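You operate a simulated robot arm through the tools that you are given. There is no shell and no other tool. Be economical: measure what you need, move in short steps, check, and stop when the job is done.

You are at the controls of a simulated two-armed robot. One attempt, no reset.

TASK
Plug both leads into the black box and check its lamp under power.
Fine: hold the box for the pale wide plug and the orange power plug; plugs move with the supply off; leave it off.

The check looks at the end state, three seconds after you hand in, the way a careful person would. Anything else that was tipped, shoved, dropped, spilled or broken makes it a failure.

THE ROBOT
Two 6-joint arms with two-finger parallel grippers on one trunk, on a base that drives. Base frame: it is fixed to the floor where the robot stands at the start and does not move with it; the origin is under the middle of the robot, x ahead of it, y to its left, z up. Lengths are in m, angles in degrees, forces in N, time in s.
The left shoulder is at the start at [0.06, 0.187, 1.097], the right one opposite. With the tool pointing down near the work surface each hand reaches from about 0.24 to 0.62 m from the robot's upright axis, wherever it stands, measured 20 degrees to its own side. Places, roughly: wide socket of the black box [0.4, 0.1, 0.8]; power socket of the black box [0.4, 0.2, 0.8]; switch of the supply [0.7, 0.1, 0.9]; mode switch of the black box [0.4, 0.1, 0.8]; box [-2, 0.75, 0.75]. Payload 1.57 kg a hand.
The TCP of each hand is the grasp point between the finger pads, 0.03 m short of the fingertips. In the tool frame z runs along the fingers and y along their closing line. The gripper opens to 0.11 m. The fingers are 0.024 m wide and 0.012 m thick; the gripper's body (0.048 by 0.112 m) begins 0.078 m behind the TCP.
Orientation is that of the tool frame in the base frame, as a unit quaternion [w, x, y, z]. With the fingers straight down and closing along the base's y, the tool's x points along the base's -x, its y along +y and its z along -z.

THE INTERFACE
- The arms move only by the tool play_rows. It takes "left_commands", "right_commands" or both (then of equal length, played together; a hand with none holds still); each is text: rows parted by semicolons, each of 7 numbers parted by spaces: the shift along the base's x, y, z in m, then the turn, a rotation vector about the base's x, y, z in degrees, then the gripper command, from -1 (fully open) to 1 (shut), values between in proportion. In form: tx ty tz rx ry rz fingers; .... A call has 1 to 10 rows; each row shifts and turns the commanded pose from where the row before left it. Each row takes 0.2 s and may step no farther than 0.05 m and 8.6 degrees from the row before; otherwise, or with a gripper value out of range, the whole call is refused. Where a pose cannot be reached the arm comes as near as it can. A force on the tool above 40 N (or 10 N above the force at the start of the call, whichever is more), or a blocked arm, ends the call early, and 0.2 s more pass. The fingers move at their own pace (about 0.153 m/s each) and stop on an object; they squeeze with about 40 N. The grip force told is the motor's: it shows also when the fingers shut on nothing. Time passes only in rows, and 0.2 s behind the last, so rows that do not move let the fingers close. It gives the time, the measured TCP pose, the force on the tool (base axes), the opening and the grip force at its end, in the units of the frame above (readings bear some noise), and new pictures: "views" is both (left out), scene, wrist or none (wrist: the cameras of the hands that moved).
- Cameras (640 x 400 px; columns grow to the right, rows downward): "scene" is now at [0.0128, 0.0186, 1.6334]; the picture's right is [0.25, -0.97, 0.00], its down [-0.77, -0.20, -0.61] and it looks along [0.59, 0.15, -0.79] (base axes); focal length 286 px, centre (320, 200). "left" rides on the left gripper at [0.07, -0.016, -0.141] in its tool frame; the picture's right is [0.23, 0.97, 0.00], its down [-0.86, 0.20, -0.48] and it looks along [-0.47, 0.11, 0.88] (tool axes); focal length 222 px, centre (320, 200). "right" rides on the right gripper at [0.07, 0.016, -0.141] in its tool frame; the picture's right is [-0.23, 0.97, 0.00], its down [-0.86, -0.20, -0.48] and it looks along [-0.47, -0.11, 0.88] (tool axes); focal length 222 px, centre (320, 200). There is no depth. A picture from a camera that has moved, and an enlarged one, comes with that camera's place and axes in the base frame and with its lens.
- slide_trunk(by): slides the trunk up (or, below 0, down) by that many m; the arms and the scene camera ride with it, the base frame stays. It gives what a move gives, with no picture.
- drive_base(legs): drives the robot by 1 to 6 legs, each [ahead, left, turn to the left] in m, m and degrees, along the robot's own axes; the way and the turn of a leg run together, so that a leg with both is an arc; at most 1.5 m and 180 degrees a leg. The arms and the cameras ride along, it lands a little off, and it stops where it bumps. It gives what a move gives, and a new picture of the scene camera.
- aim_head(pan, tilt): turns the head with the scene camera to pan (to the left, within 86 degrees either way) and tilt (down, from -29 to 69), counted from straight ahead of the robot. It gives what a move gives, and a new picture of the scene camera.
- inspect(camera, box): a new picture of the part [left, top, right, bottom] of that camera's present view, enlarged. It takes no simulated time.
- hand_in(): hands the job in; it is judged then, once.

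Go step by step. Nothing tells you exact positions but the pictures and the camera data: compare them with the known pose of the tool, close in by small moves and look again before you grip or let go. The budget is 120 turns and 170 pictures, counting those below and the enlarged ones. Unless the task says otherwise, let go and move clear before handing in, and close with one line.

The tools are called after ">>>" as name(argument=value, ...) on one line, values as JSON. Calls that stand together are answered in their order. play_rows: Moves the arms, as the interface text tells. Its arguments: {"type":"object","properties":{"left_commands":{"type":"string"},"right_commands":{"type":"string"},"views":{"type":"string","enum":["both","scene","wrist","none"]}},"required":[]} The other tools are called the same way: slide_trunk (by) slides the trunk up or down; drive_base (legs) drives the base; aim_head (pan, tilt) turns the head that bears the scene camera; inspect (camera, box) takes an enlarged picture of a part of a camera's view; hand_in () hands the job in.

At the start:

```text
t: 0.0
left_ee_pos: [0.4667, 0.3163, 1.1071]
left_tcp_rot: [0.001, 0.0, 1.0, 0.001]
left_ft_force: [-1.1, 0.6, 0.3]
left_finger_gap: 0.1098
left_grip_force: 0.0
right_ee_pos: [0.4348, -0.0786, 1.1593]
right_tcp_rot: [0.0, 0.0, 1.0, -0.001]
right_ft_force: [0.0, 0.5, -0.8]
right_finger_gap: 0.1102
right_grip_force: 0.0
trunk travel left (down, up): [-0.725, 0.265]
robot x, y, heading: [-0.0008, 0.0006, 0.0]
head pan, tilt: [14.6, 52.6]
```

scene: 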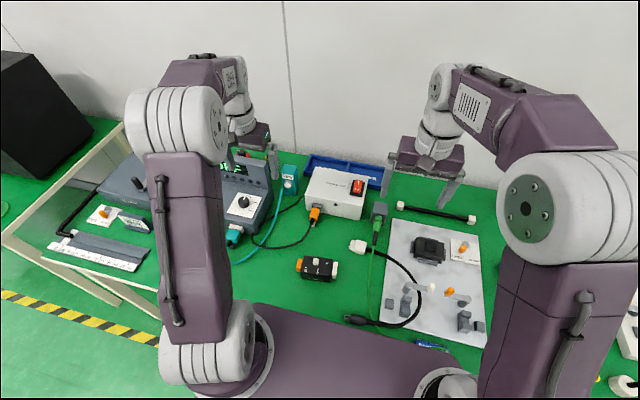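
right: 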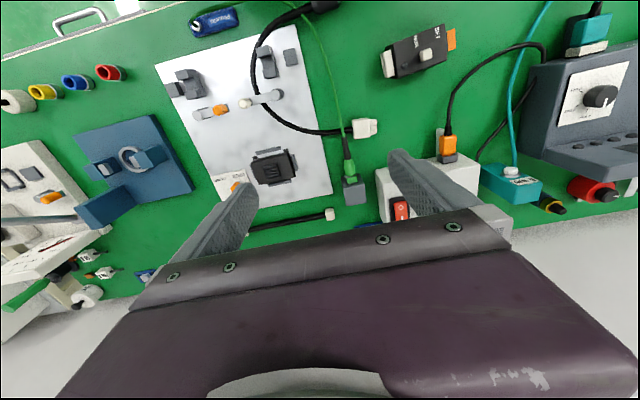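
left: 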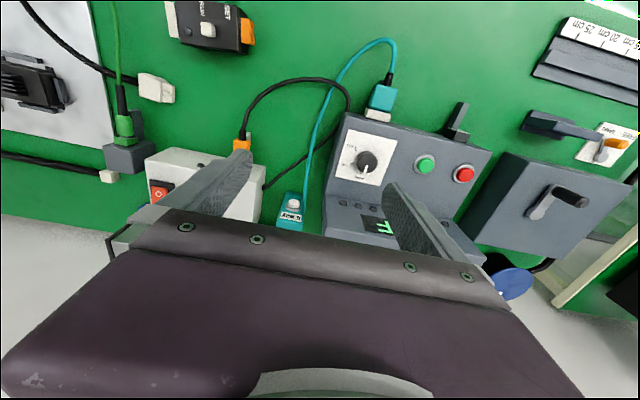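

I see the black box on the table centre, the white supply with a red switch behind it, an orange plug lead at the supply and a pale wide plug beside. I'll enlarge these regions first.

>>> inspect(camera="scene", box=[270, 150, 430, 300])

>>> inspect(camera="right", box=[330, 0, 530, 240])

>>> inspect(camera="left", box=[90, 0, 310, 230])

```text
2.67 times, centred on (350, 225) of scene
camera zoom: at [0.0128, 0.0186, 1.6334], right [0.25, -0.97, 0.0], down [-0.77, -0.2, -0.61], along [0.59, 0.15, -0.79], focal length 764 px, centre (240, 133)
```

zoom: 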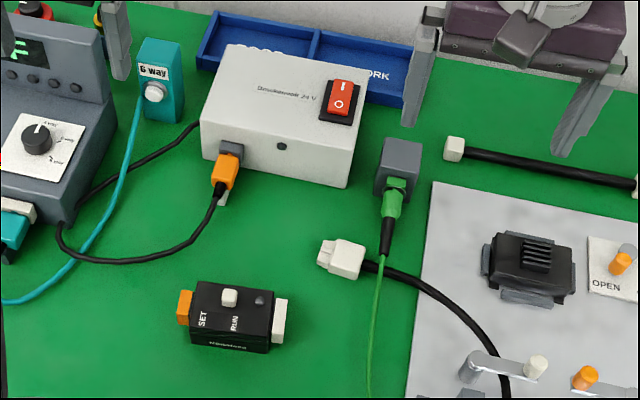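

```text
1.67 times, centred on (430, 120) of right
camera zoom: at [0.3656, -0.0614, 1.2996], right [0.23, 0.97, 0.0], down [0.86, -0.2, 0.48], along [0.47, -0.11, -0.88], focal length 370 px, centre (137, 333)
```

zoom: 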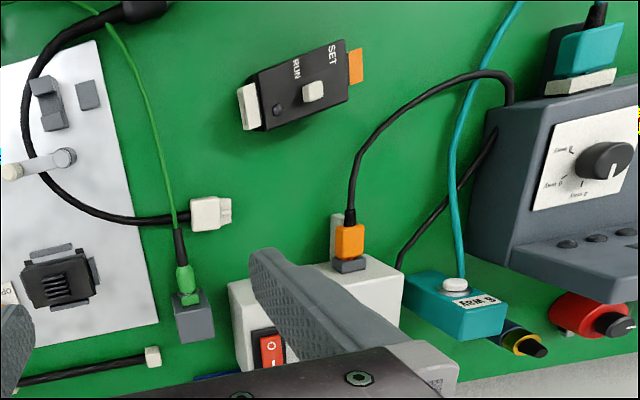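

```text
1.74 times, centred on (200, 115) of left
camera zoom: at [0.395, 0.2984, 1.2474], right [-0.23, 0.97, 0.0], down [0.86, 0.2, 0.48], along [0.47, 0.11, -0.88], focal length 386 px, centre (529, 348)
```

zoom: 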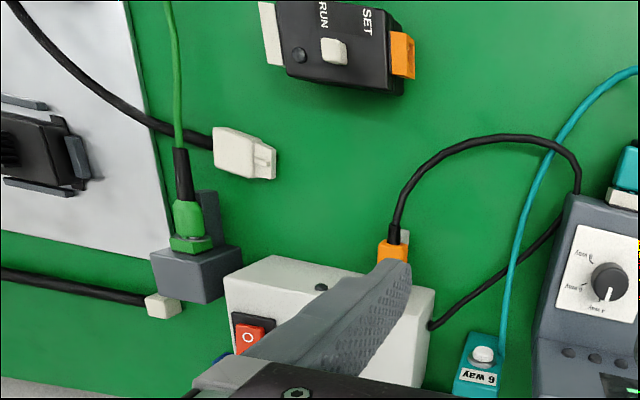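

The box's orange socket faces +y and its wide pale socket -y. The pale plug lies at about (0.49, 0.0) and the orange plug is parked at the supply. I'll look closely at the rocker, the mode knob and the plugs.

>>> inspect(camera="scene", box=[335, 170, 375, 200])

>>> inspect(camera="scene", box=[290, 245, 346, 285])

>>> inspect(camera="scene", box=[290, 195, 380, 255])

>>> inspect(camera="left", box=[140, 0, 270, 110])

```text
13.33 times, centred on (355, 185) of scene
camera zoom: at [0.0128, 0.0186, 1.6334], right [0.25, -0.97, 0.0], down [-0.77, -0.2, -0.61], along [0.59, 0.15, -0.79], focal length 3819 px, centre (-147, 400)
```

zoom: 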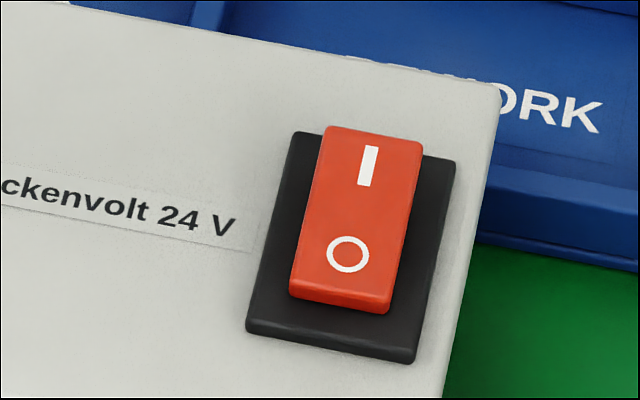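

```text
10.00 times, centred on (318, 265) of scene
camera zoom: at [0.0128, 0.0186, 1.6334], right [0.25, -0.97, 0.0], down [-0.77, -0.2, -0.61], along [0.59, 0.15, -0.79], focal length 2864 px, centre (340, -450)
```

zoom: 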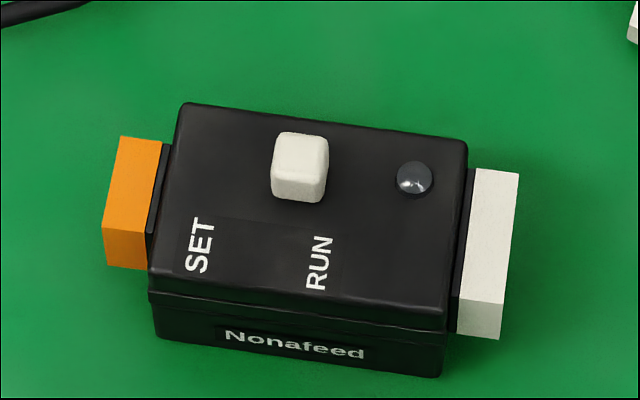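

```text
6.67 times, centred on (335, 225) of scene
camera zoom: at [0.0128, 0.0186, 1.6334], right [0.25, -0.97, 0.0], down [-0.77, -0.2, -0.61], along [0.59, 0.15, -0.79], focal length 1909 px, centre (220, 33)
```

zoom: 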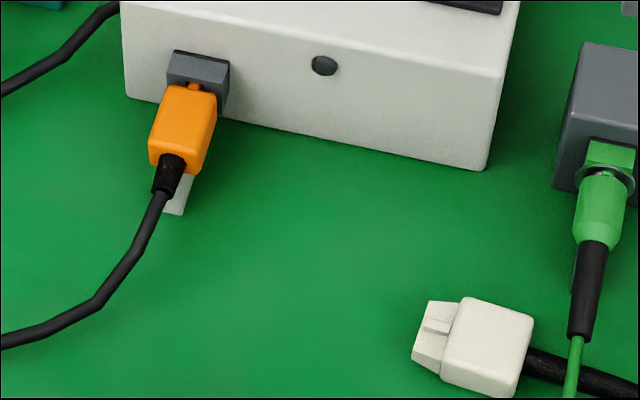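

```text
3.64 times, centred on (205, 55) of left
camera zoom: at [0.395, 0.2984, 1.2474], right [-0.23, 0.97, 0.0], down [0.86, 0.2, 0.48], along [0.47, 0.11, -0.88], focal length 808 px, centre (738, 727)
```

zoom: 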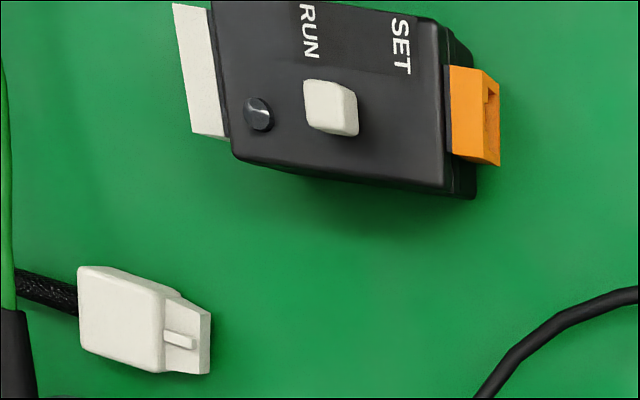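

Knob seems to stand at RUN. I need the rocker state, so I'll look from the wrist cameras.

>>> inspect(camera="right", box=[380, 185, 430, 225])

>>> inspect(camera="left", box=[140, 170, 190, 210])

```text
10.00 times, centred on (405, 205) of right
camera zoom: at [0.3656, -0.0614, 1.2996], right [0.23, 0.97, 0.0], down [0.86, -0.2, 0.48], along [0.47, -0.11, -0.88], focal length 2221 px, centre (-530, 150)
```

zoom: 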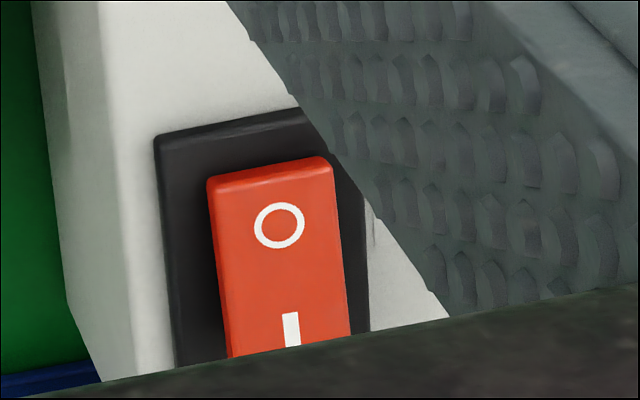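

```text
10.00 times, centred on (165, 190) of left
camera zoom: at [0.395, 0.2984, 1.2474], right [-0.23, 0.97, 0.0], down [0.86, 0.2, 0.48], along [0.47, 0.11, -0.88], focal length 2221 px, centre (1870, 300)
```

zoom: 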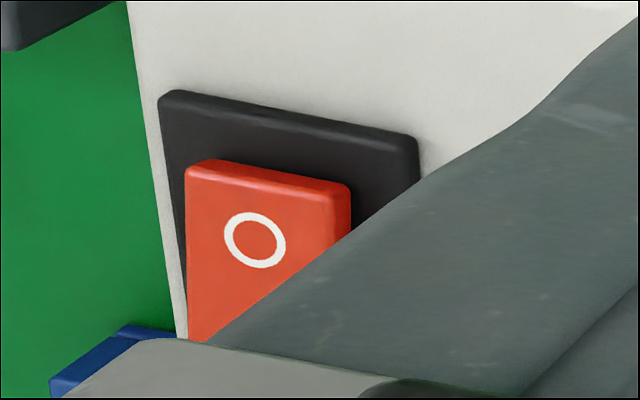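

The rocker state needs a side view. I'll rotate both hands (right camera to -y, left camera to +y) while moving them roughly above the pale plug and near the box.

>>> play_rows(left_commands="-0.006 -0.009 -0.01 0 0 -8.6 -1; -0.006 -0.009 -0.01 0 0 -8.6 -1; -0.006 -0.009 -0.01 0 0 -8.6 -1; -0.006 -0.009 -0.01 0 0 -8.6 -1; -0.006 -0.009 -0.01 0 0 -8.6 -1; -0.006 -0.009 -0.01 0 0 -8.6 -1; -0.006 -0.009 -0.01 0 0 -8.6 -1; -0.006 -0.009 -0.01 0 0 -8.6 -1; -0.006 -0.009 -0.01 0 0 -8.6 -1; -0.006 -0.009 -0.01 0 0 -8.6 -1", right_commands="0.005 0.006 -0.015 0 0 8.6 -1; 0.005 0.006 -0.015 0 0 8.6 -1; 0.005 0.006 -0.015 0 0 8.6 -1; 0.005 0.006 -0.015 0 0 8.6 -1; 0.005 0.006 -0.015 0 0 8.6 -1; 0.005 0.006 -0.015 0 0 8.6 -1; 0.005 0.006 -0.015 0 0 8.6 -1; 0.005 0.006 -0.015 0 0 8.6 -1; 0.005 0.006 -0.015 0 0 8.6 -1; 0.005 0.006 -0.015 0 0 8.6 -1")

```text
t: 2.2
left_ee_pos: [0.4058, 0.2254, 1.0062]
left_tcp_rot: [0.0, 0.683, 0.73, 0.0]
left_ft_force: [-0.3, -0.2, 0.3]
left_finger_gap: 0.1102
left_grip_force: 0.2
right_ee_pos: [0.4847, -0.0189, 1.009]
right_tcp_rot: [-0.001, -0.684, 0.73, 0.0]
right_ft_force: [0.3, 0.1, 0.5]
right_finger_gap: 0.1103
right_grip_force: 0.1
trunk travel left (down, up): [-0.725, 0.265]
robot x, y, heading: [0.0017, -0.0002, -0.2]
head pan, tilt: [14.6, 52.6]
camera scene: at [0.0135, 0.0186, 1.6335], right [0.25, -0.97, 0.0], down [-0.77, -0.2, -0.61], along [0.59, 0.15, -0.79], focal length 286 px, centre (320, 200)
camera right: at [0.4649, -0.0857, 1.1489], right [-0.96, 0.29, 0.0], down [0.26, 0.84, 0.48], along [0.14, 0.46, -0.88], focal length 222 px, centre (320, 200)
camera left: at [0.3841, 0.293, 1.147], right [0.96, 0.29, 0.0], down [0.26, -0.84, 0.48], along [0.14, -0.46, -0.88], focal length 222 px, centre (320, 200)
```

scene: 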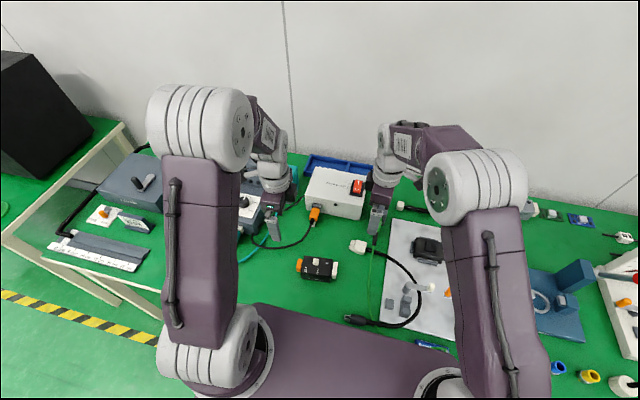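
right: 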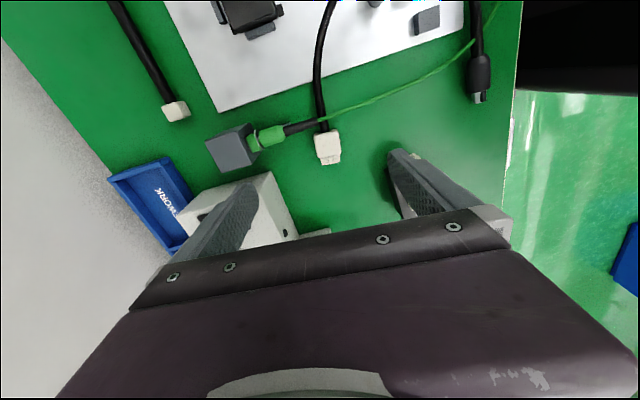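
left: 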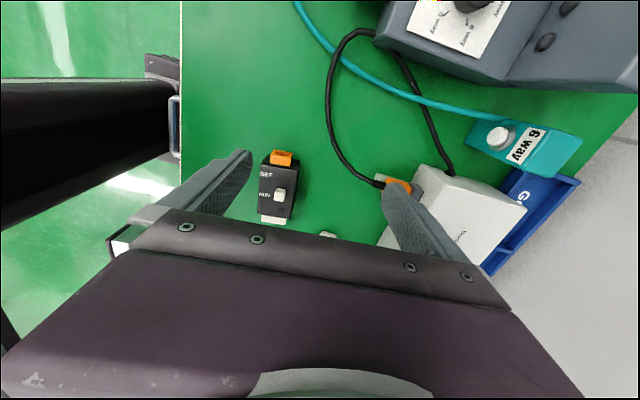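

I'll enlarge the pale plug area in the right view and the box in the left view.

>>> inspect(camera="right", box=[240, 90, 400, 190])

>>> inspect(camera="left", box=[240, 140, 320, 230])

>>> inspect(camera="scene", box=[280, 160, 400, 235])

```text
4.00 times, centred on (320, 140) of right
camera zoom: at [0.4649, -0.0857, 1.1489], right [-0.96, 0.29, 0.0], down [0.26, 0.84, 0.48], along [0.14, 0.46, -0.88], focal length 888 px, centre (320, 440)
```

zoom: 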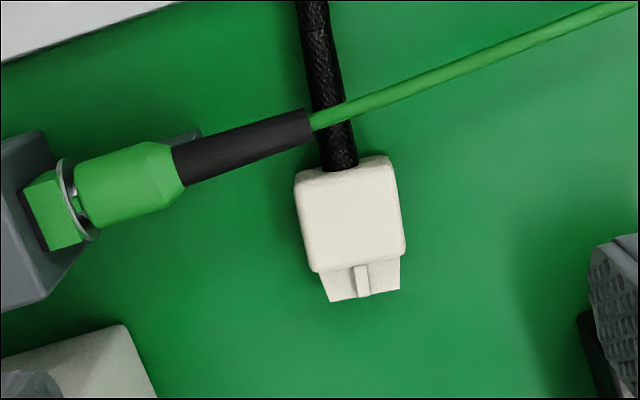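

```text
4.44 times, centred on (280, 185) of left
camera zoom: at [0.3841, 0.293, 1.147], right [0.96, 0.29, 0.0], down [0.26, -0.84, 0.48], along [0.14, -0.46, -0.88], focal length 987 px, centre (498, 267)
```

zoom: 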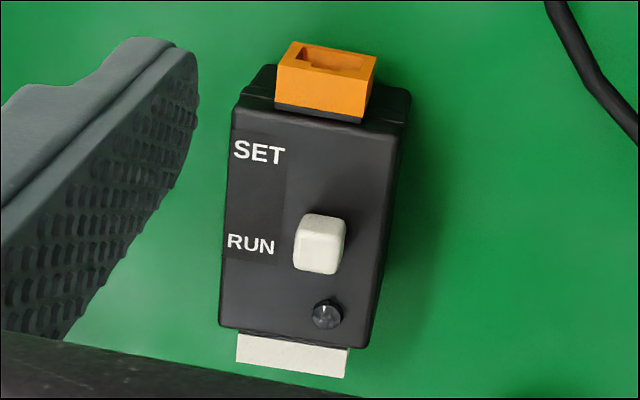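

```text
5.33 times, centred on (340, 198) of scene
camera zoom: at [0.0135, 0.0186, 1.6335], right [0.25, -0.97, 0.0], down [-0.77, -0.2, -0.61], along [0.59, 0.15, -0.79], focal length 1528 px, centre (213, 213)
```

zoom: 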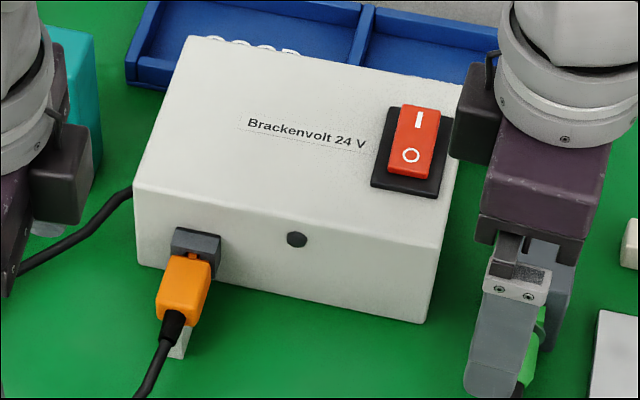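

The rocker shows O down and the supply's pilot lamp is dark, so I take it as off; the knob is at RUN. The pale plug body is at about (0.480, 0.006), yaw about -8°; the box centre is at about (0.363, 0.117), yaw about +5°. I'll lower both hands part way.

>>> play_rows(left_commands="-0.0086 -0.0216 -0.016 0 0 0.3 -0.5; -0.0086 -0.0216 -0.016 0 0 0.3 -0.5; -0.0086 -0.0216 -0.016 0 0 0.3 -0.5; -0.0086 -0.0216 -0.016 0 0 0.3 -0.5; -0.0086 -0.0216 -0.016 0 0 0.3 -0.5", right_commands="-0.001 0.005 -0.022 0 0 -0.7 -0.3; -0.001 0.005 -0.022 0 0 -0.7 -0.3; -0.001 0.005 -0.022 0 0 -0.7 -0.3; -0.001 0.005 -0.022 0 0 -0.7 -0.3; -0.001 0.005 -0.022 0 0 -0.7 -0.3")

```text
t: 3.4
left_ee_pos: [0.3632, 0.1167, 0.9254]
left_tcp_rot: [0.0, 0.672, 0.741, 0.0]
left_ft_force: [0.5, 0.9, 0.0]
left_finger_gap: 0.0824
left_grip_force: 0.0
right_ee_pos: [0.4816, 0.0054, 0.8989]
right_tcp_rot: [0.0, -0.66, 0.752, 0.0]
right_ft_force: [0.7, -0.1, -0.2]
right_finger_gap: 0.0714
right_grip_force: 0.2
trunk travel left (down, up): [-0.725, 0.265]
robot x, y, heading: [0.0006, -0.0007, -0.0]
head pan, tilt: [14.6, 52.6]
camera scene: at [0.0136, 0.0179, 1.6335], right [0.25, -0.97, 0.0], down [-0.77, -0.2, -0.61], along [0.59, 0.15, -0.79], focal length 286 px, centre (320, 200)
camera right: at [0.4561, -0.0602, 1.0395], right [-0.94, 0.35, 0.0], down [0.31, 0.82, 0.48], along [0.17, 0.45, -0.88], focal length 222 px, centre (320, 200)
camera left: at [0.3395, 0.1832, 1.0665], right [0.95, 0.32, 0.0], down [0.28, -0.83, 0.48], along [0.15, -0.45, -0.88], focal length 222 px, centre (320, 200)
```

scene: 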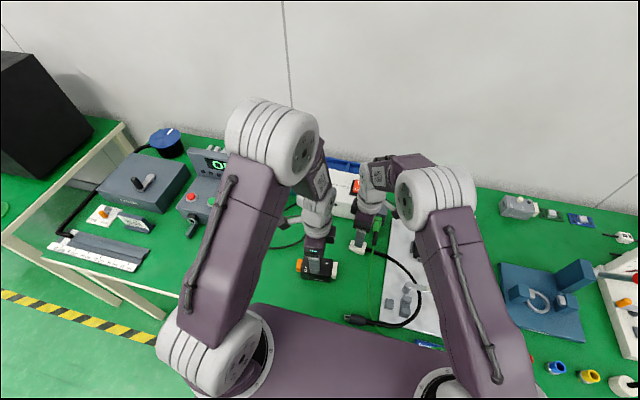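
right: 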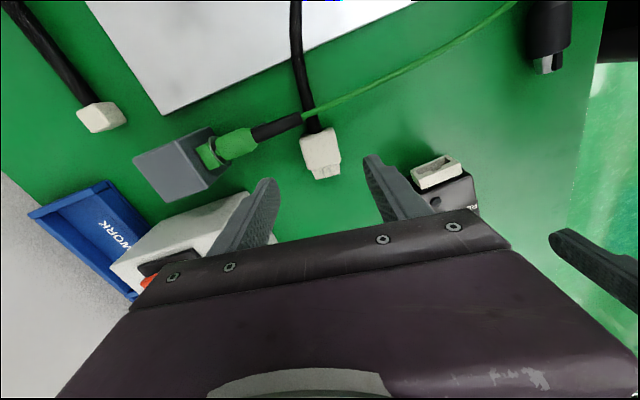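
left: 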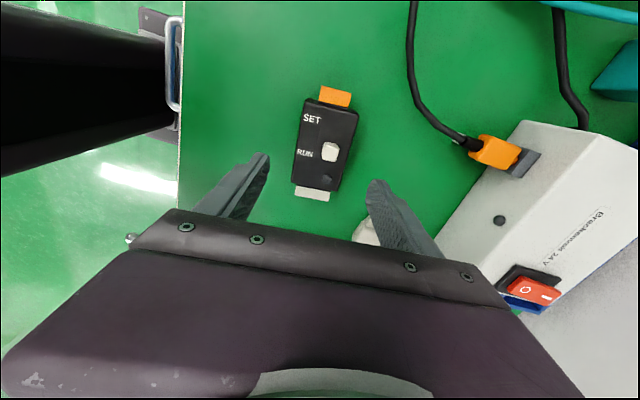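

Now I'll check rocker and box in the left view, and the plug in the right one.

>>> inspect(camera="left", box=[480, 240, 580, 320])

>>> inspect(camera="left", box=[260, 70, 400, 220])

>>> inspect(camera="right", box=[240, 90, 480, 240])

```text
5.00 times, centred on (530, 280) of left
camera zoom: at [0.3395, 0.1832, 1.0665], right [0.95, 0.32, 0.0], down [0.28, -0.83, 0.48], along [0.15, -0.45, -0.88], focal length 1111 px, centre (-730, -200)
```

zoom: 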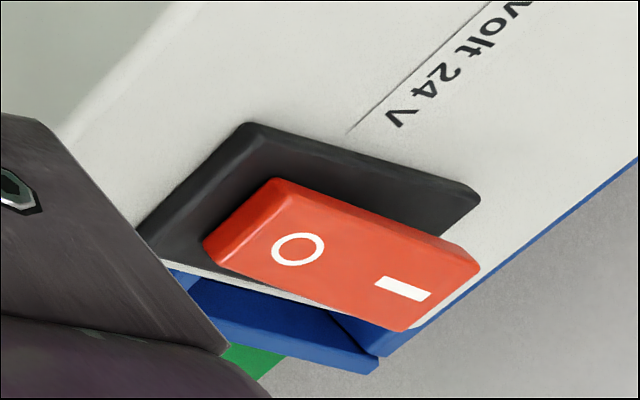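

```text
2.67 times, centred on (330, 145) of left
camera zoom: at [0.3395, 0.1832, 1.0665], right [0.95, 0.32, 0.0], down [0.28, -0.83, 0.48], along [0.15, -0.45, -0.88], focal length 592 px, centre (293, 347)
```

zoom: 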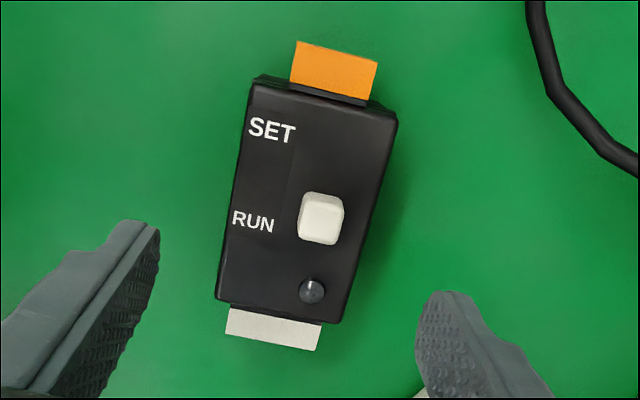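

```text
2.67 times, centred on (360, 165) of right
camera zoom: at [0.4561, -0.0602, 1.0395], right [-0.94, 0.35, 0.0], down [0.31, 0.82, 0.48], along [0.17, 0.45, -0.88], focal length 592 px, centre (213, 293)
```

zoom: 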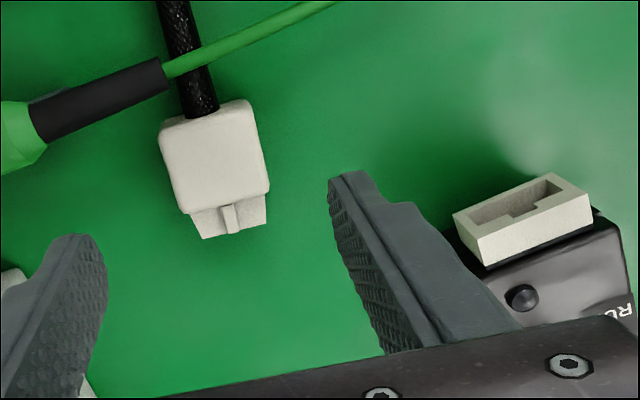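

Rocker: O is pressed down, so the supply is off. Both hands are aligned; I'll lower both to the grasp heights.

>>> play_rows(left_commands="0 0.001 -0.022 0 0 0 -0.5; 0 0.001 -0.022 0 0 0 -0.5; 0 0.001 -0.022 0 0 0 -0.5; 0 0 -0.022 0 0 0 -0.5; 0 0 -0.022 0 0 0 -0.5", right_commands="-0.0003 0 -0.017 0 0 -0.2 -0.3; -0.0003 0 -0.017 0 0 -0.2 -0.3; -0.0003 0 -0.017 0 0 -0.2 -0.3; -0.0003 0 -0.017 0 0 -0.2 -0.3; -0.0003 0 -0.017 0 0 -0.2 -0.3")

```text
t: 4.6
left_ee_pos: [0.3636, 0.1197, 0.8175]
left_tcp_rot: [0.0, 0.672, 0.74, 0.0]
left_ft_force: [0.1, 0.5, 0.8]
left_finger_gap: 0.0824
left_grip_force: 0.0
right_ee_pos: [0.4791, 0.0065, 0.8137]
right_tcp_rot: [0.0, -0.653, 0.757, 0.0]
right_ft_force: [0.3, 0.4, 0.3]
right_finger_gap: 0.0714
right_grip_force: 0.1
trunk travel left (down, up): [-0.725, 0.265]
robot x, y, heading: [-0.0003, 0.0002, -0.1]
head pan, tilt: [14.6, 52.6]
camera scene: at [0.0137, 0.0187, 1.6335], right [0.25, -0.97, 0.0], down [-0.77, -0.2, -0.61], along [0.59, 0.15, -0.79], focal length 286 px, centre (320, 200)
camera right: at [0.4531, -0.0588, 0.9547], right [-0.93, 0.37, 0.0], down [0.32, 0.82, 0.48], along [0.18, 0.45, -0.88], focal length 222 px, centre (320, 200)
camera left: at [0.339, 0.1872, 0.9569], right [0.95, 0.32, 0.0], down [0.28, -0.83, 0.48], along [0.15, -0.45, -0.88], focal length 222 px, centre (320, 200)
```

scene: 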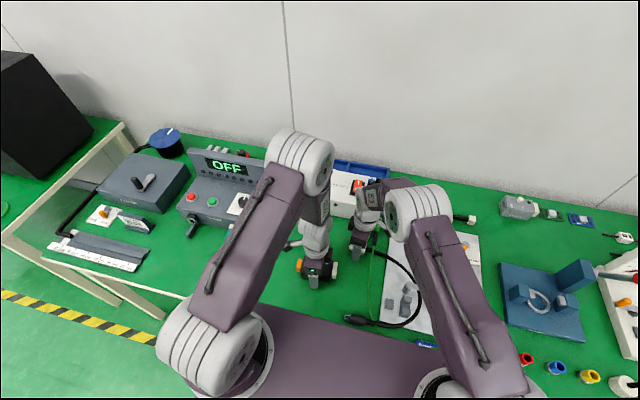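
right: 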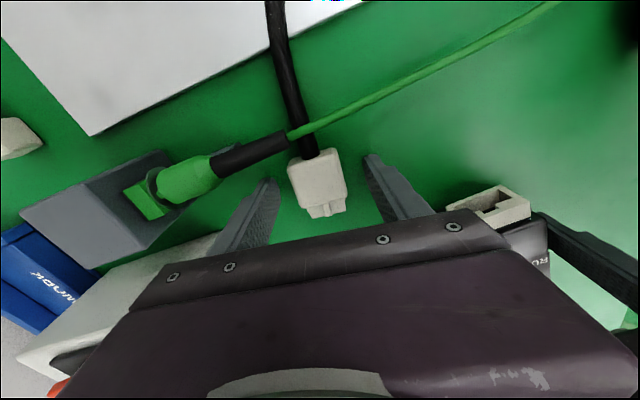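
left: 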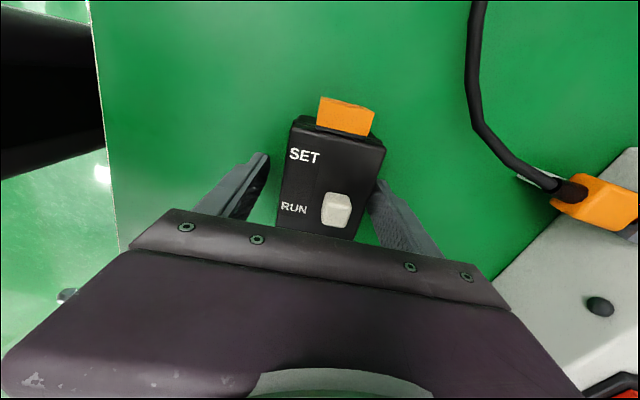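

Close-up check of the centring of both before closing.

>>> inspect(camera="left", box=[220, 80, 440, 240])

>>> inspect(camera="right", box=[220, 120, 420, 250])

```text
2.50 times, centred on (330, 160) of left
camera zoom: at [0.339, 0.1872, 0.9569], right [0.95, 0.32, 0.0], down [0.28, -0.83, 0.48], along [0.15, -0.45, -0.88], focal length 555 px, centre (295, 300)
```

zoom: 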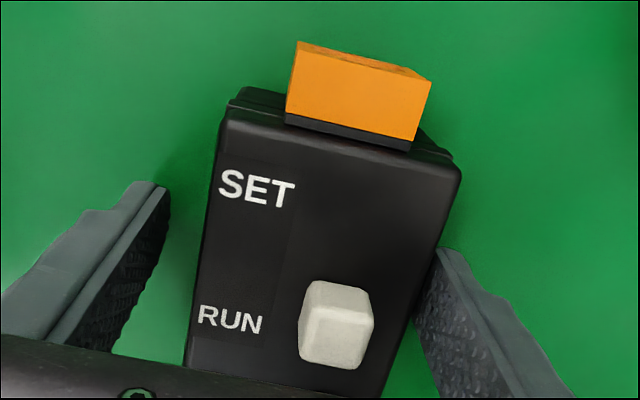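

```text
3.08 times, centred on (320, 185) of right
camera zoom: at [0.4531, -0.0588, 0.9547], right [-0.93, 0.37, 0.0], down [0.32, 0.82, 0.48], along [0.18, 0.45, -0.88], focal length 684 px, centre (320, 246)
```

zoom: 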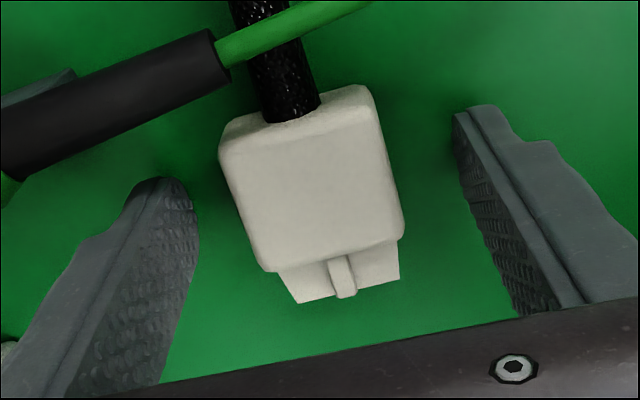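

Box centre is about 3 mm toward +x of the left hand, and the plug about 1.5 mm toward +x of the right. I'll correct and close both.

>>> play_rows(left_commands="0.003 0 -0.001 0 0 0 -0.5; 0 0 0 0 0 0 0; 0 0 0 0 0 0 1; 0 0 0 0 0 0 1; 0 0 0 0 0 0 1", right_commands="0.0015 0 -0.0005 0 0 0 -0.3; 0 0 0 0 0 0 0; 0 0 0 0 0 0 1; 0 0 0 0 0 0 1; 0 0 0 0 0 0 1", views="wrist")

```text
t: 5.8
left_ee_pos: [0.3659, 0.1195, 0.8169]
left_tcp_rot: [0.001, 0.672, 0.74, 0.0]
left_ft_force: [-0.1, 0.4, -0.2]
left_finger_gap: 0.0577
left_grip_force: 40.2
right_ee_pos: [0.4778, 0.0075, 0.8142]
right_tcp_rot: [0.0, -0.653, 0.757, 0.0]
right_ft_force: [0.1, -0.5, 0.2]
right_finger_gap: 0.0388
right_grip_force: 39.9
trunk travel left (down, up): [-0.725, 0.265]
robot x, y, heading: [0.0, 0.0012, 0.3]
head pan, tilt: [14.6, 52.6]
camera right: at [0.4539, -0.059, 0.9544], right [-0.93, 0.37, 0.0], down [0.32, 0.82, 0.48], along [0.18, 0.44, -0.88], focal length 222 px, centre (320, 200)
camera left: at [0.3416, 0.187, 0.9563], right [0.95, 0.32, 0.0], down [0.28, -0.83, 0.48], along [0.15, -0.45, -0.88], focal length 222 px, centre (320, 200)
```

right: 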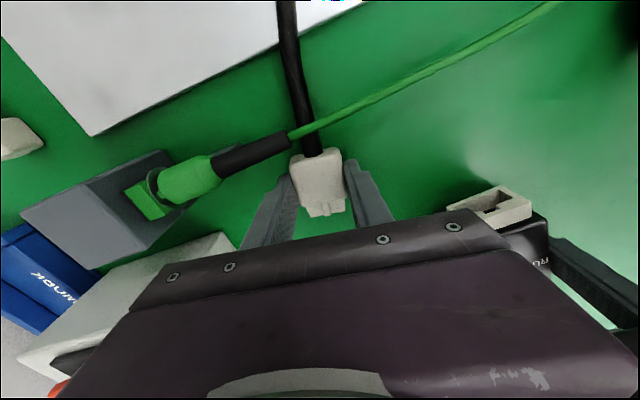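
left: 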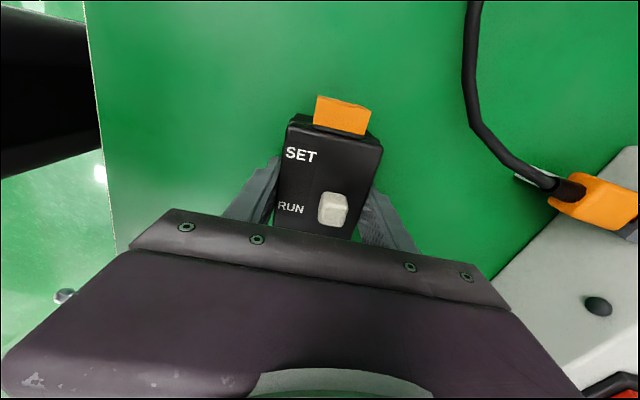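

Both gripped (box 58 mm, plug 39 mm). Now I'll look at the wide socket closely to get its height and axis relative to the plug.

>>> inspect(camera="right", box=[430, 170, 550, 250])

>>> inspect(camera="right", box=[270, 130, 370, 230])

>>> inspect(camera="scene", box=[285, 210, 395, 300])

```text
5.00 times, centred on (490, 210) of right
camera zoom: at [0.4539, -0.059, 0.9544], right [-0.93, 0.37, 0.0], down [0.32, 0.82, 0.48], along [0.18, 0.44, -0.88], focal length 1111 px, centre (-530, 150)
```

zoom: 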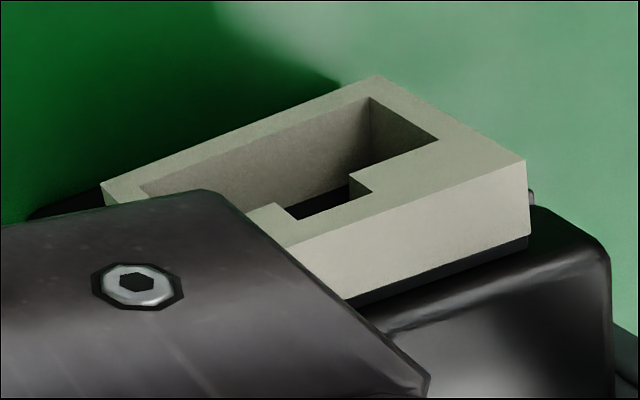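

```text
4.00 times, centred on (320, 180) of right
camera zoom: at [0.4539, -0.059, 0.9544], right [-0.93, 0.37, 0.0], down [0.32, 0.82, 0.48], along [0.18, 0.44, -0.88], focal length 888 px, centre (320, 280)
```

zoom: 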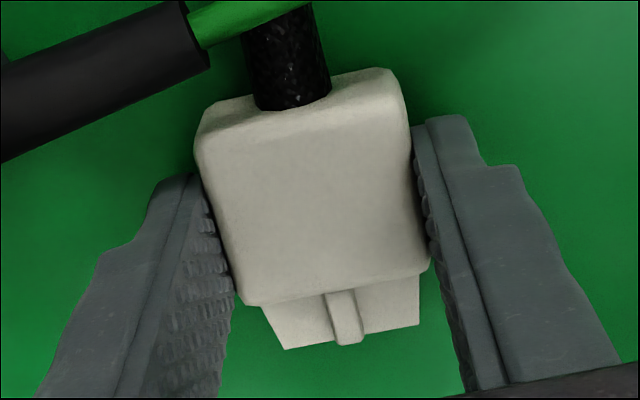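

```text
4.44 times, centred on (340, 255) of scene
camera zoom: at [0.0127, 0.0185, 1.6334], right [0.25, -0.97, 0.0], down [-0.77, -0.2, -0.61], along [0.59, 0.15, -0.79], focal length 1273 px, centre (231, -44)
```

zoom: 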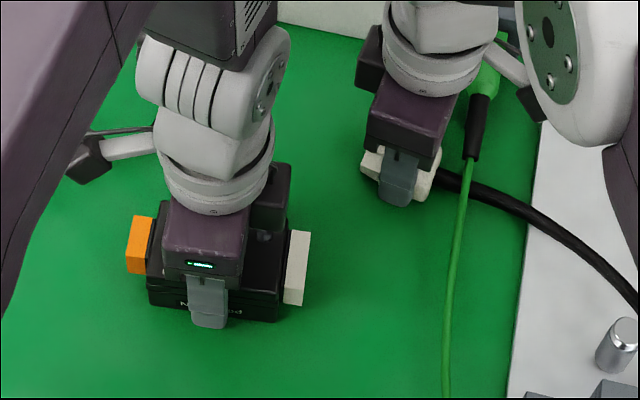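

The wrist modules would come close together, so I'll re-grip the box with the left hand nearer its orange end, tilting the left wrist outward (+y) for clearance.

>>> play_rows(left_commands="0 0 0 0 0 0 -0.5; 0 0 0 0 0 0 -0.5; -0.0007 0.008 0.0015 -3.98 -0.38 0 -0.5; -0.0007 0.008 0.0015 -3.98 -0.38 0 -0.5; -0.0007 0.008 0.0015 -3.98 -0.38 0 -0.5; 0 0 0 0 0 0 0; 0 0 0 0 0 0 1; 0 0 0 0 0 0 1; 0 0 0 0 0 0 1")

```text
t: 7.8
left_ee_pos: [0.3585, 0.1271, 0.8171]
left_tcp_rot: [0.007, 0.673, 0.74, -0.023]
left_ft_force: [4.1, 1.6, 8.6]
left_finger_gap: 0.0578
left_grip_force: 40.3
left hand out of reach, approached as far as the arm can: row 3, 4, 5
right_ee_pos: [0.4796, 0.007, 0.814]
right_tcp_rot: [0.0, -0.652, 0.758, 0.0]
right_ft_force: [0.1, 0.5, 0.6]
right_finger_gap: 0.039
right_grip_force: 39.8
trunk travel left (down, up): [-0.725, 0.265]
robot x, y, heading: [0.0016, -0.001, 0.2]
head pan, tilt: [14.6, 52.6]
camera scene: at [0.0129, 0.0185, 1.6335], right [0.25, -0.97, 0.0], down [-0.77, -0.2, -0.61], along [0.59, 0.15, -0.79], focal length 286 px, centre (320, 200)
camera left: at [0.3388, 0.1991, 0.9548], right [0.95, 0.32, -0.03], down [0.29, -0.81, 0.51], along [0.13, -0.49, -0.86], focal length 222 px, centre (320, 200)
```

scene: 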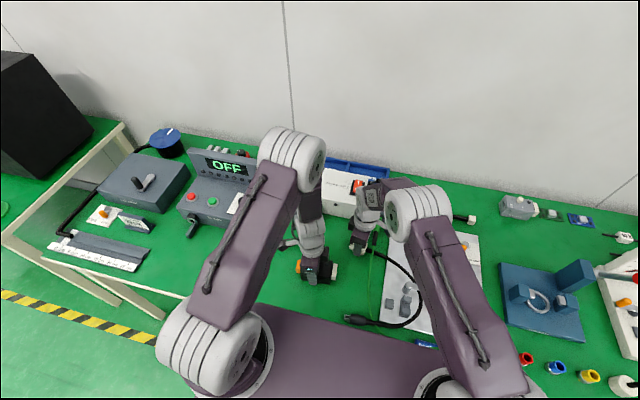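
left: 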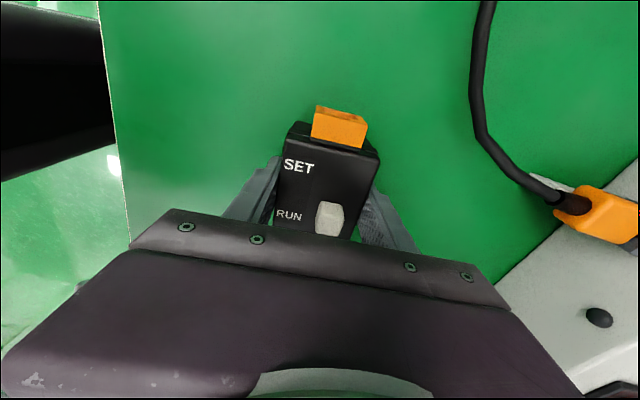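

The left arm couldn't reach that tilt. I'll open it, level it again and look where the box is.

>>> play_rows(left_commands="0 0 0 0 0 0 -0.5; 0 0 0 0 0 0 -0.5; 0.003 0 0.002 2.5 -1.2 0 -0.5; 0 0 0 0 0 0 -0.5")

>>> inspect(camera="left", box=[220, 80, 440, 240])

>>> inspect(camera="scene", box=[285, 210, 395, 300])

```text
t: 8.8
left_ee_pos: [0.3583, 0.1268, 0.8179]
left_tcp_rot: [0.001, 0.673, 0.74, -0.016]
left_ft_force: [-0.4, 0.2, 0.4]
left_finger_gap: 0.0825
left_grip_force: 0.0
left hand out of reach, approached as far as the arm can: row 3
right_ee_pos: [0.4794, 0.0079, 0.8141]
right_tcp_rot: [0.0, -0.653, 0.758, 0.0]
right_ft_force: [0.3, -0.7, -0.8]
right_finger_gap: 0.0387
right_grip_force: 39.6
trunk travel left (down, up): [-0.725, 0.265]
robot x, y, heading: [-0.0005, 0.0024, -0.1]
head pan, tilt: [14.6, 52.6]
camera scene: at [0.0128, 0.0186, 1.6334], right [0.25, -0.97, 0.0], down [-0.77, -0.2, -0.61], along [0.59, 0.15, -0.79], focal length 286 px, centre (320, 200)
camera left: at [0.3379, 0.1976, 0.9563], right [0.95, 0.32, -0.03], down [0.29, -0.82, 0.49], along [0.14, -0.47, -0.87], focal length 222 px, centre (320, 200)
```

scene: 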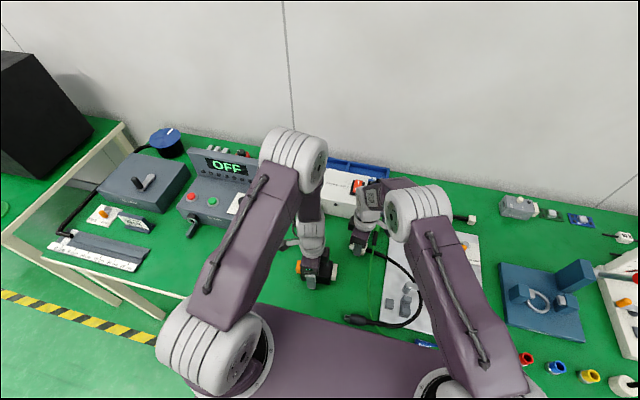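
left: 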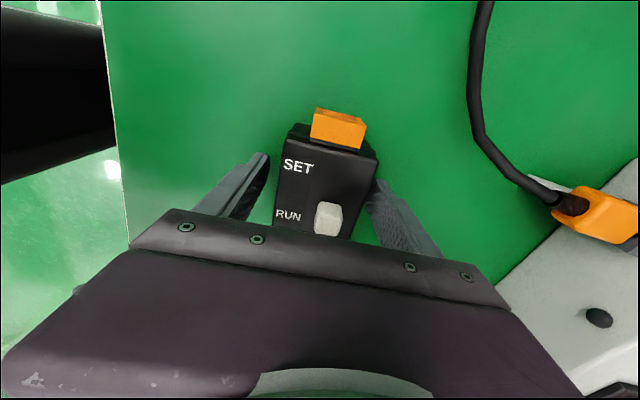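

```text
2.50 times, centred on (330, 160) of left
camera zoom: at [0.3379, 0.1976, 0.9563], right [0.95, 0.32, -0.03], down [0.29, -0.82, 0.49], along [0.14, -0.47, -0.87], focal length 555 px, centre (295, 300)
```

zoom: 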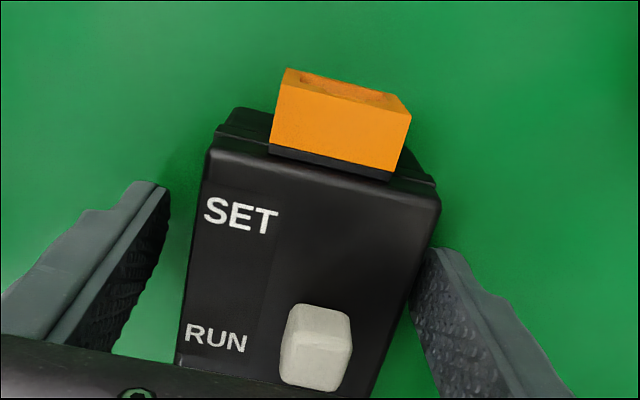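

```text
4.44 times, centred on (340, 255) of scene
camera zoom: at [0.0128, 0.0186, 1.6334], right [0.25, -0.97, 0.0], down [-0.77, -0.2, -0.61], along [0.59, 0.15, -0.79], focal length 1273 px, centre (231, -44)
```

zoom: 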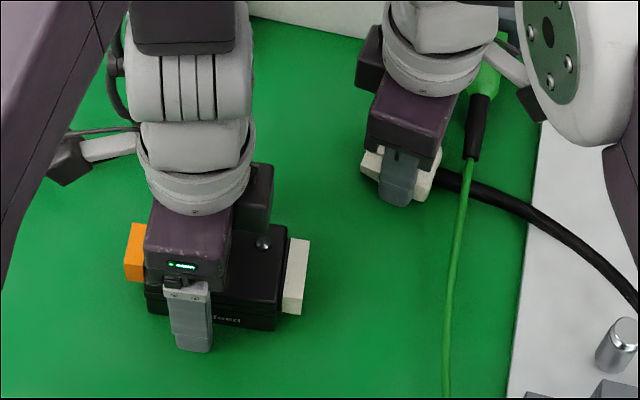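

The left arm is at its inner limit here. I'll let go of the plug, raise both hands and drive the base back 0.1 m for better arm geometry.

>>> play_rows(left_commands="0 0 0 0 0 0 -0.5; 0.003 -0.004 0.015 0 0 0 -0.5; 0 0 0.025 0 0 0 -0.5; 0 0 0.03 0 0 0 -0.5; 0 0 0.03 0 0 0 -0.5; 0 0 0.03 0 0 0 -0.5", right_commands="0 0 0 0 0 0 -0.3; 0 0 0 0 0 0 -0.3; 0 0 0.02 0 0 0 -0.3; 0 0 0.03 0 0 0 -0.3; 0 0 0.03 0 0 0 -0.3; 0 0 0.03 0 0 0 -0.3", views="none")

>>> drive_base(legs=[[-0.1, 0, 0]])

```text
t: 10.2
left_ee_pos: [0.3608, 0.1226, 0.9478]
left_tcp_rot: [0.0, 0.673, 0.739, -0.001]
left_ft_force: [-0.1, 0.2, 1.2]
left_finger_gap: 0.0828
left_grip_force: 0.1
right_ee_pos: [0.4785, 0.0066, 0.9242]
right_tcp_rot: [0.0, -0.653, 0.758, 0.0]
right_ft_force: [-0.2, -0.2, 1.3]
right_finger_gap: 0.0716
right_grip_force: 0.0
trunk travel left (down, up): [-0.725, 0.265]
robot x, y, heading: [0.0006, -0.0008, -0.1]
head pan, tilt: [14.6, 52.6]
```

```text
t: 11.3
left_ee_pos: [0.2638, 0.1225, 0.948]
left_tcp_rot: [-0.001, 0.674, 0.739, 0.0]
left_ft_force: [-0.3, 0.3, 0.6]
left_finger_gap: 0.0822
left_grip_force: 0.0
right_ee_pos: [0.3803, 0.0053, 0.9227]
right_tcp_rot: [0.0, -0.653, 0.758, 0.0]
right_ft_force: [0.5, 0.6, 0.6]
right_finger_gap: 0.0717
right_grip_force: 0.1
trunk travel left (down, up): [-0.725, 0.265]
robot x, y, heading: [-0.0982, -0.0024, 0.1]
head pan, tilt: [14.6, 52.6]
camera scene: at [-0.086, 0.0186, 1.6334], right [0.25, -0.97, 0.0], down [-0.77, -0.2, -0.61], along [0.59, 0.15, -0.79], focal length 286 px, centre (320, 200)
```

scene: 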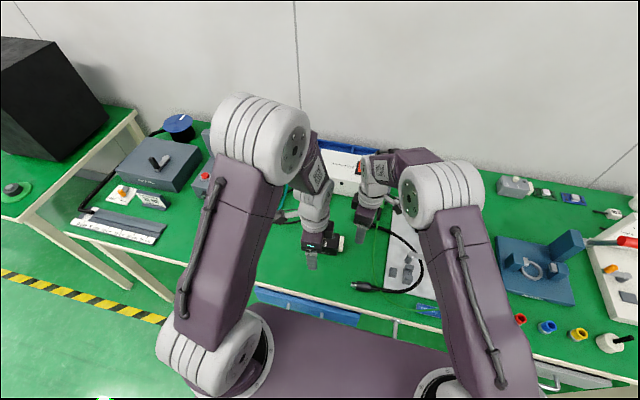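

Both hands go back over their objects, the left now tilted outward by 10°.

>>> play_rows(left_commands="0.025 0.005 -0.005 -2.5 -0.24 0 -0.5; 0.025 0.005 -0.005 -2.5 -0.24 0 -0.5; 0.025 0.005 -0.005 -2.5 -0.24 0 -0.5; 0.025 0.005 -0.005 -2.5 -0.24 0 -0.5", right_commands="0.025 -0.001 0 0 0 0 -0.3; 0.025 -0.001 0 0 0 0 -0.3; 0.025 -0.001 0 0 0 0 -0.3; 0.024 -0.001 0 0 0 0 -0.3")

>>> inspect(camera="left", box=[230, 70, 420, 220])

>>> inspect(camera="right", box=[240, 90, 480, 240])

```text
t: 12.3
left_ee_pos: [0.3659, 0.1421, 0.9257]
left_tcp_rot: [0.064, 0.67, 0.737, -0.061]
left_ft_force: [-0.5, 0.7, -0.5]
left_finger_gap: 0.0823
left_grip_force: 0.1
right_ee_pos: [0.4687, -0.0017, 0.9231]
right_tcp_rot: [-0.003, -0.653, 0.757, 0.001]
right_ft_force: [0.0, -0.8, -0.3]
right_finger_gap: 0.0716
right_grip_force: 0.0
right hand out of reach, approached as far as the arm can: row 4
trunk travel left (down, up): [-0.725, 0.265]
robot x, y, heading: [-0.1005, 0.0021, 0.1]
head pan, tilt: [14.6, 52.6]
camera scene: at [-0.0836, 0.019, 1.6334], right [0.25, -0.97, 0.0], down [-0.77, -0.2, -0.61], along [0.59, 0.15, -0.8], focal length 286 px, centre (320, 200)
camera right: at [0.4439, -0.0673, 1.0631], right [-0.93, 0.37, 0.0], down [0.33, 0.82, 0.48], along [0.17, 0.44, -0.88], focal length 222 px, centre (320, 200)
camera left: at [0.3399, 0.2332, 1.0522], right [0.95, 0.31, -0.04], down [0.27, -0.74, 0.62], along [0.16, -0.6, -0.78], focal length 222 px, centre (320, 200)
```

scene: 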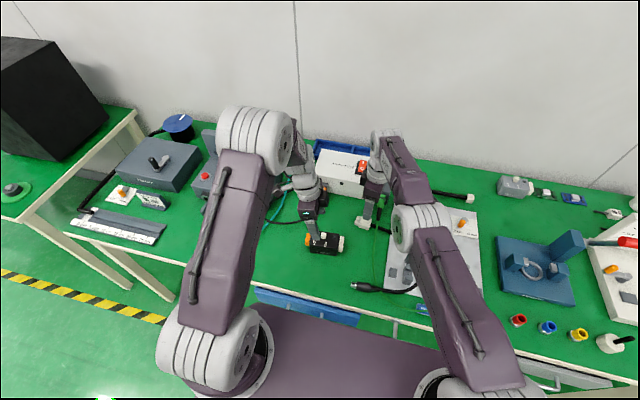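
right: 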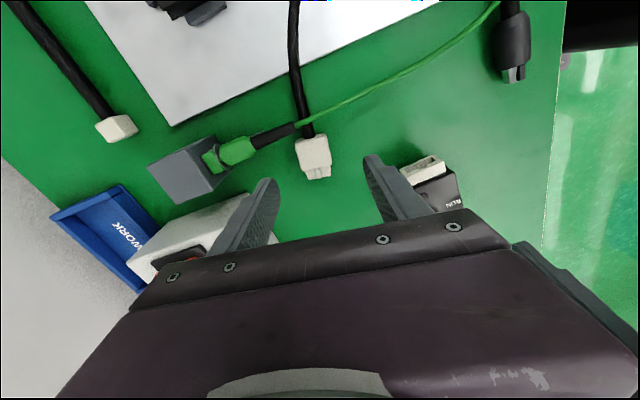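
left: 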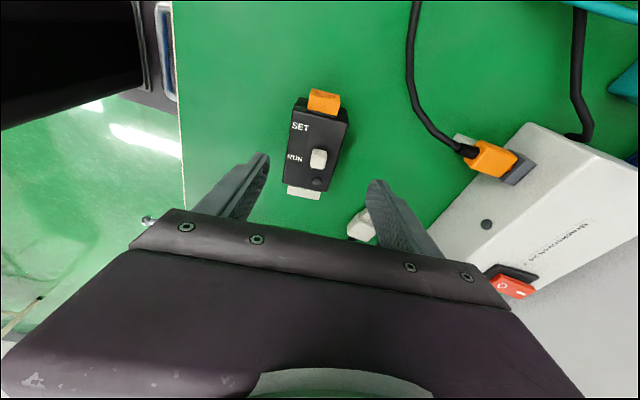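

```text
2.67 times, centred on (325, 145) of left
camera zoom: at [0.3399, 0.2332, 1.0522], right [0.95, 0.31, -0.04], down [0.27, -0.74, 0.62], along [0.16, -0.6, -0.78], focal length 592 px, centre (307, 347)
```

zoom: 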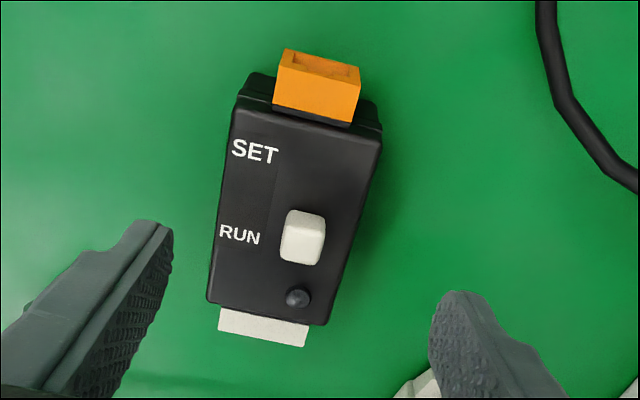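

```text
2.67 times, centred on (360, 165) of right
camera zoom: at [0.4439, -0.0673, 1.0631], right [-0.93, 0.37, 0.0], down [0.33, 0.82, 0.48], along [0.17, 0.44, -0.88], focal length 592 px, centre (213, 293)
```

zoom: 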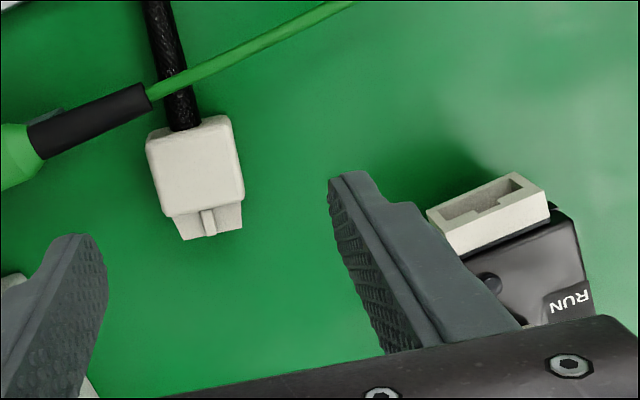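

The right arm is slightly too far now, so I'll drive ahead 0.04 m as a compromise.

>>> drive_base(legs=[[0.04, 0, 0]])

```text
t: 13.2
left_ee_pos: [0.3984, 0.1421, 0.9299]
left_tcp_rot: [0.065, 0.67, 0.737, -0.058]
left_ft_force: [-0.5, 0.4, 0.0]
left_finger_gap: 0.0822
left_grip_force: 0.1
right_ee_pos: [0.5038, -0.0026, 0.9264]
right_tcp_rot: [0.001, -0.653, 0.758, -0.001]
right_ft_force: [-1.2, -0.1, 0.3]
right_finger_gap: 0.0711
right_grip_force: 0.1
trunk travel left (down, up): [-0.725, 0.265]
robot x, y, heading: [-0.061, 0.002, -0.1]
head pan, tilt: [14.6, 52.6]
camera scene: at [-0.0531, 0.0185, 1.6335], right [0.25, -0.97, 0.0], down [-0.77, -0.2, -0.61], along [0.59, 0.15, -0.79], focal length 286 px, centre (320, 200)
```

scene: 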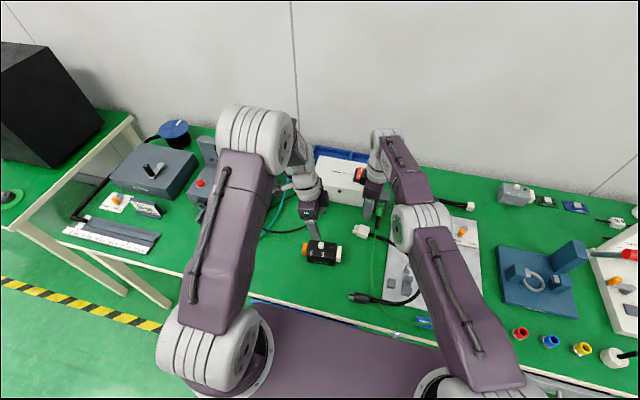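

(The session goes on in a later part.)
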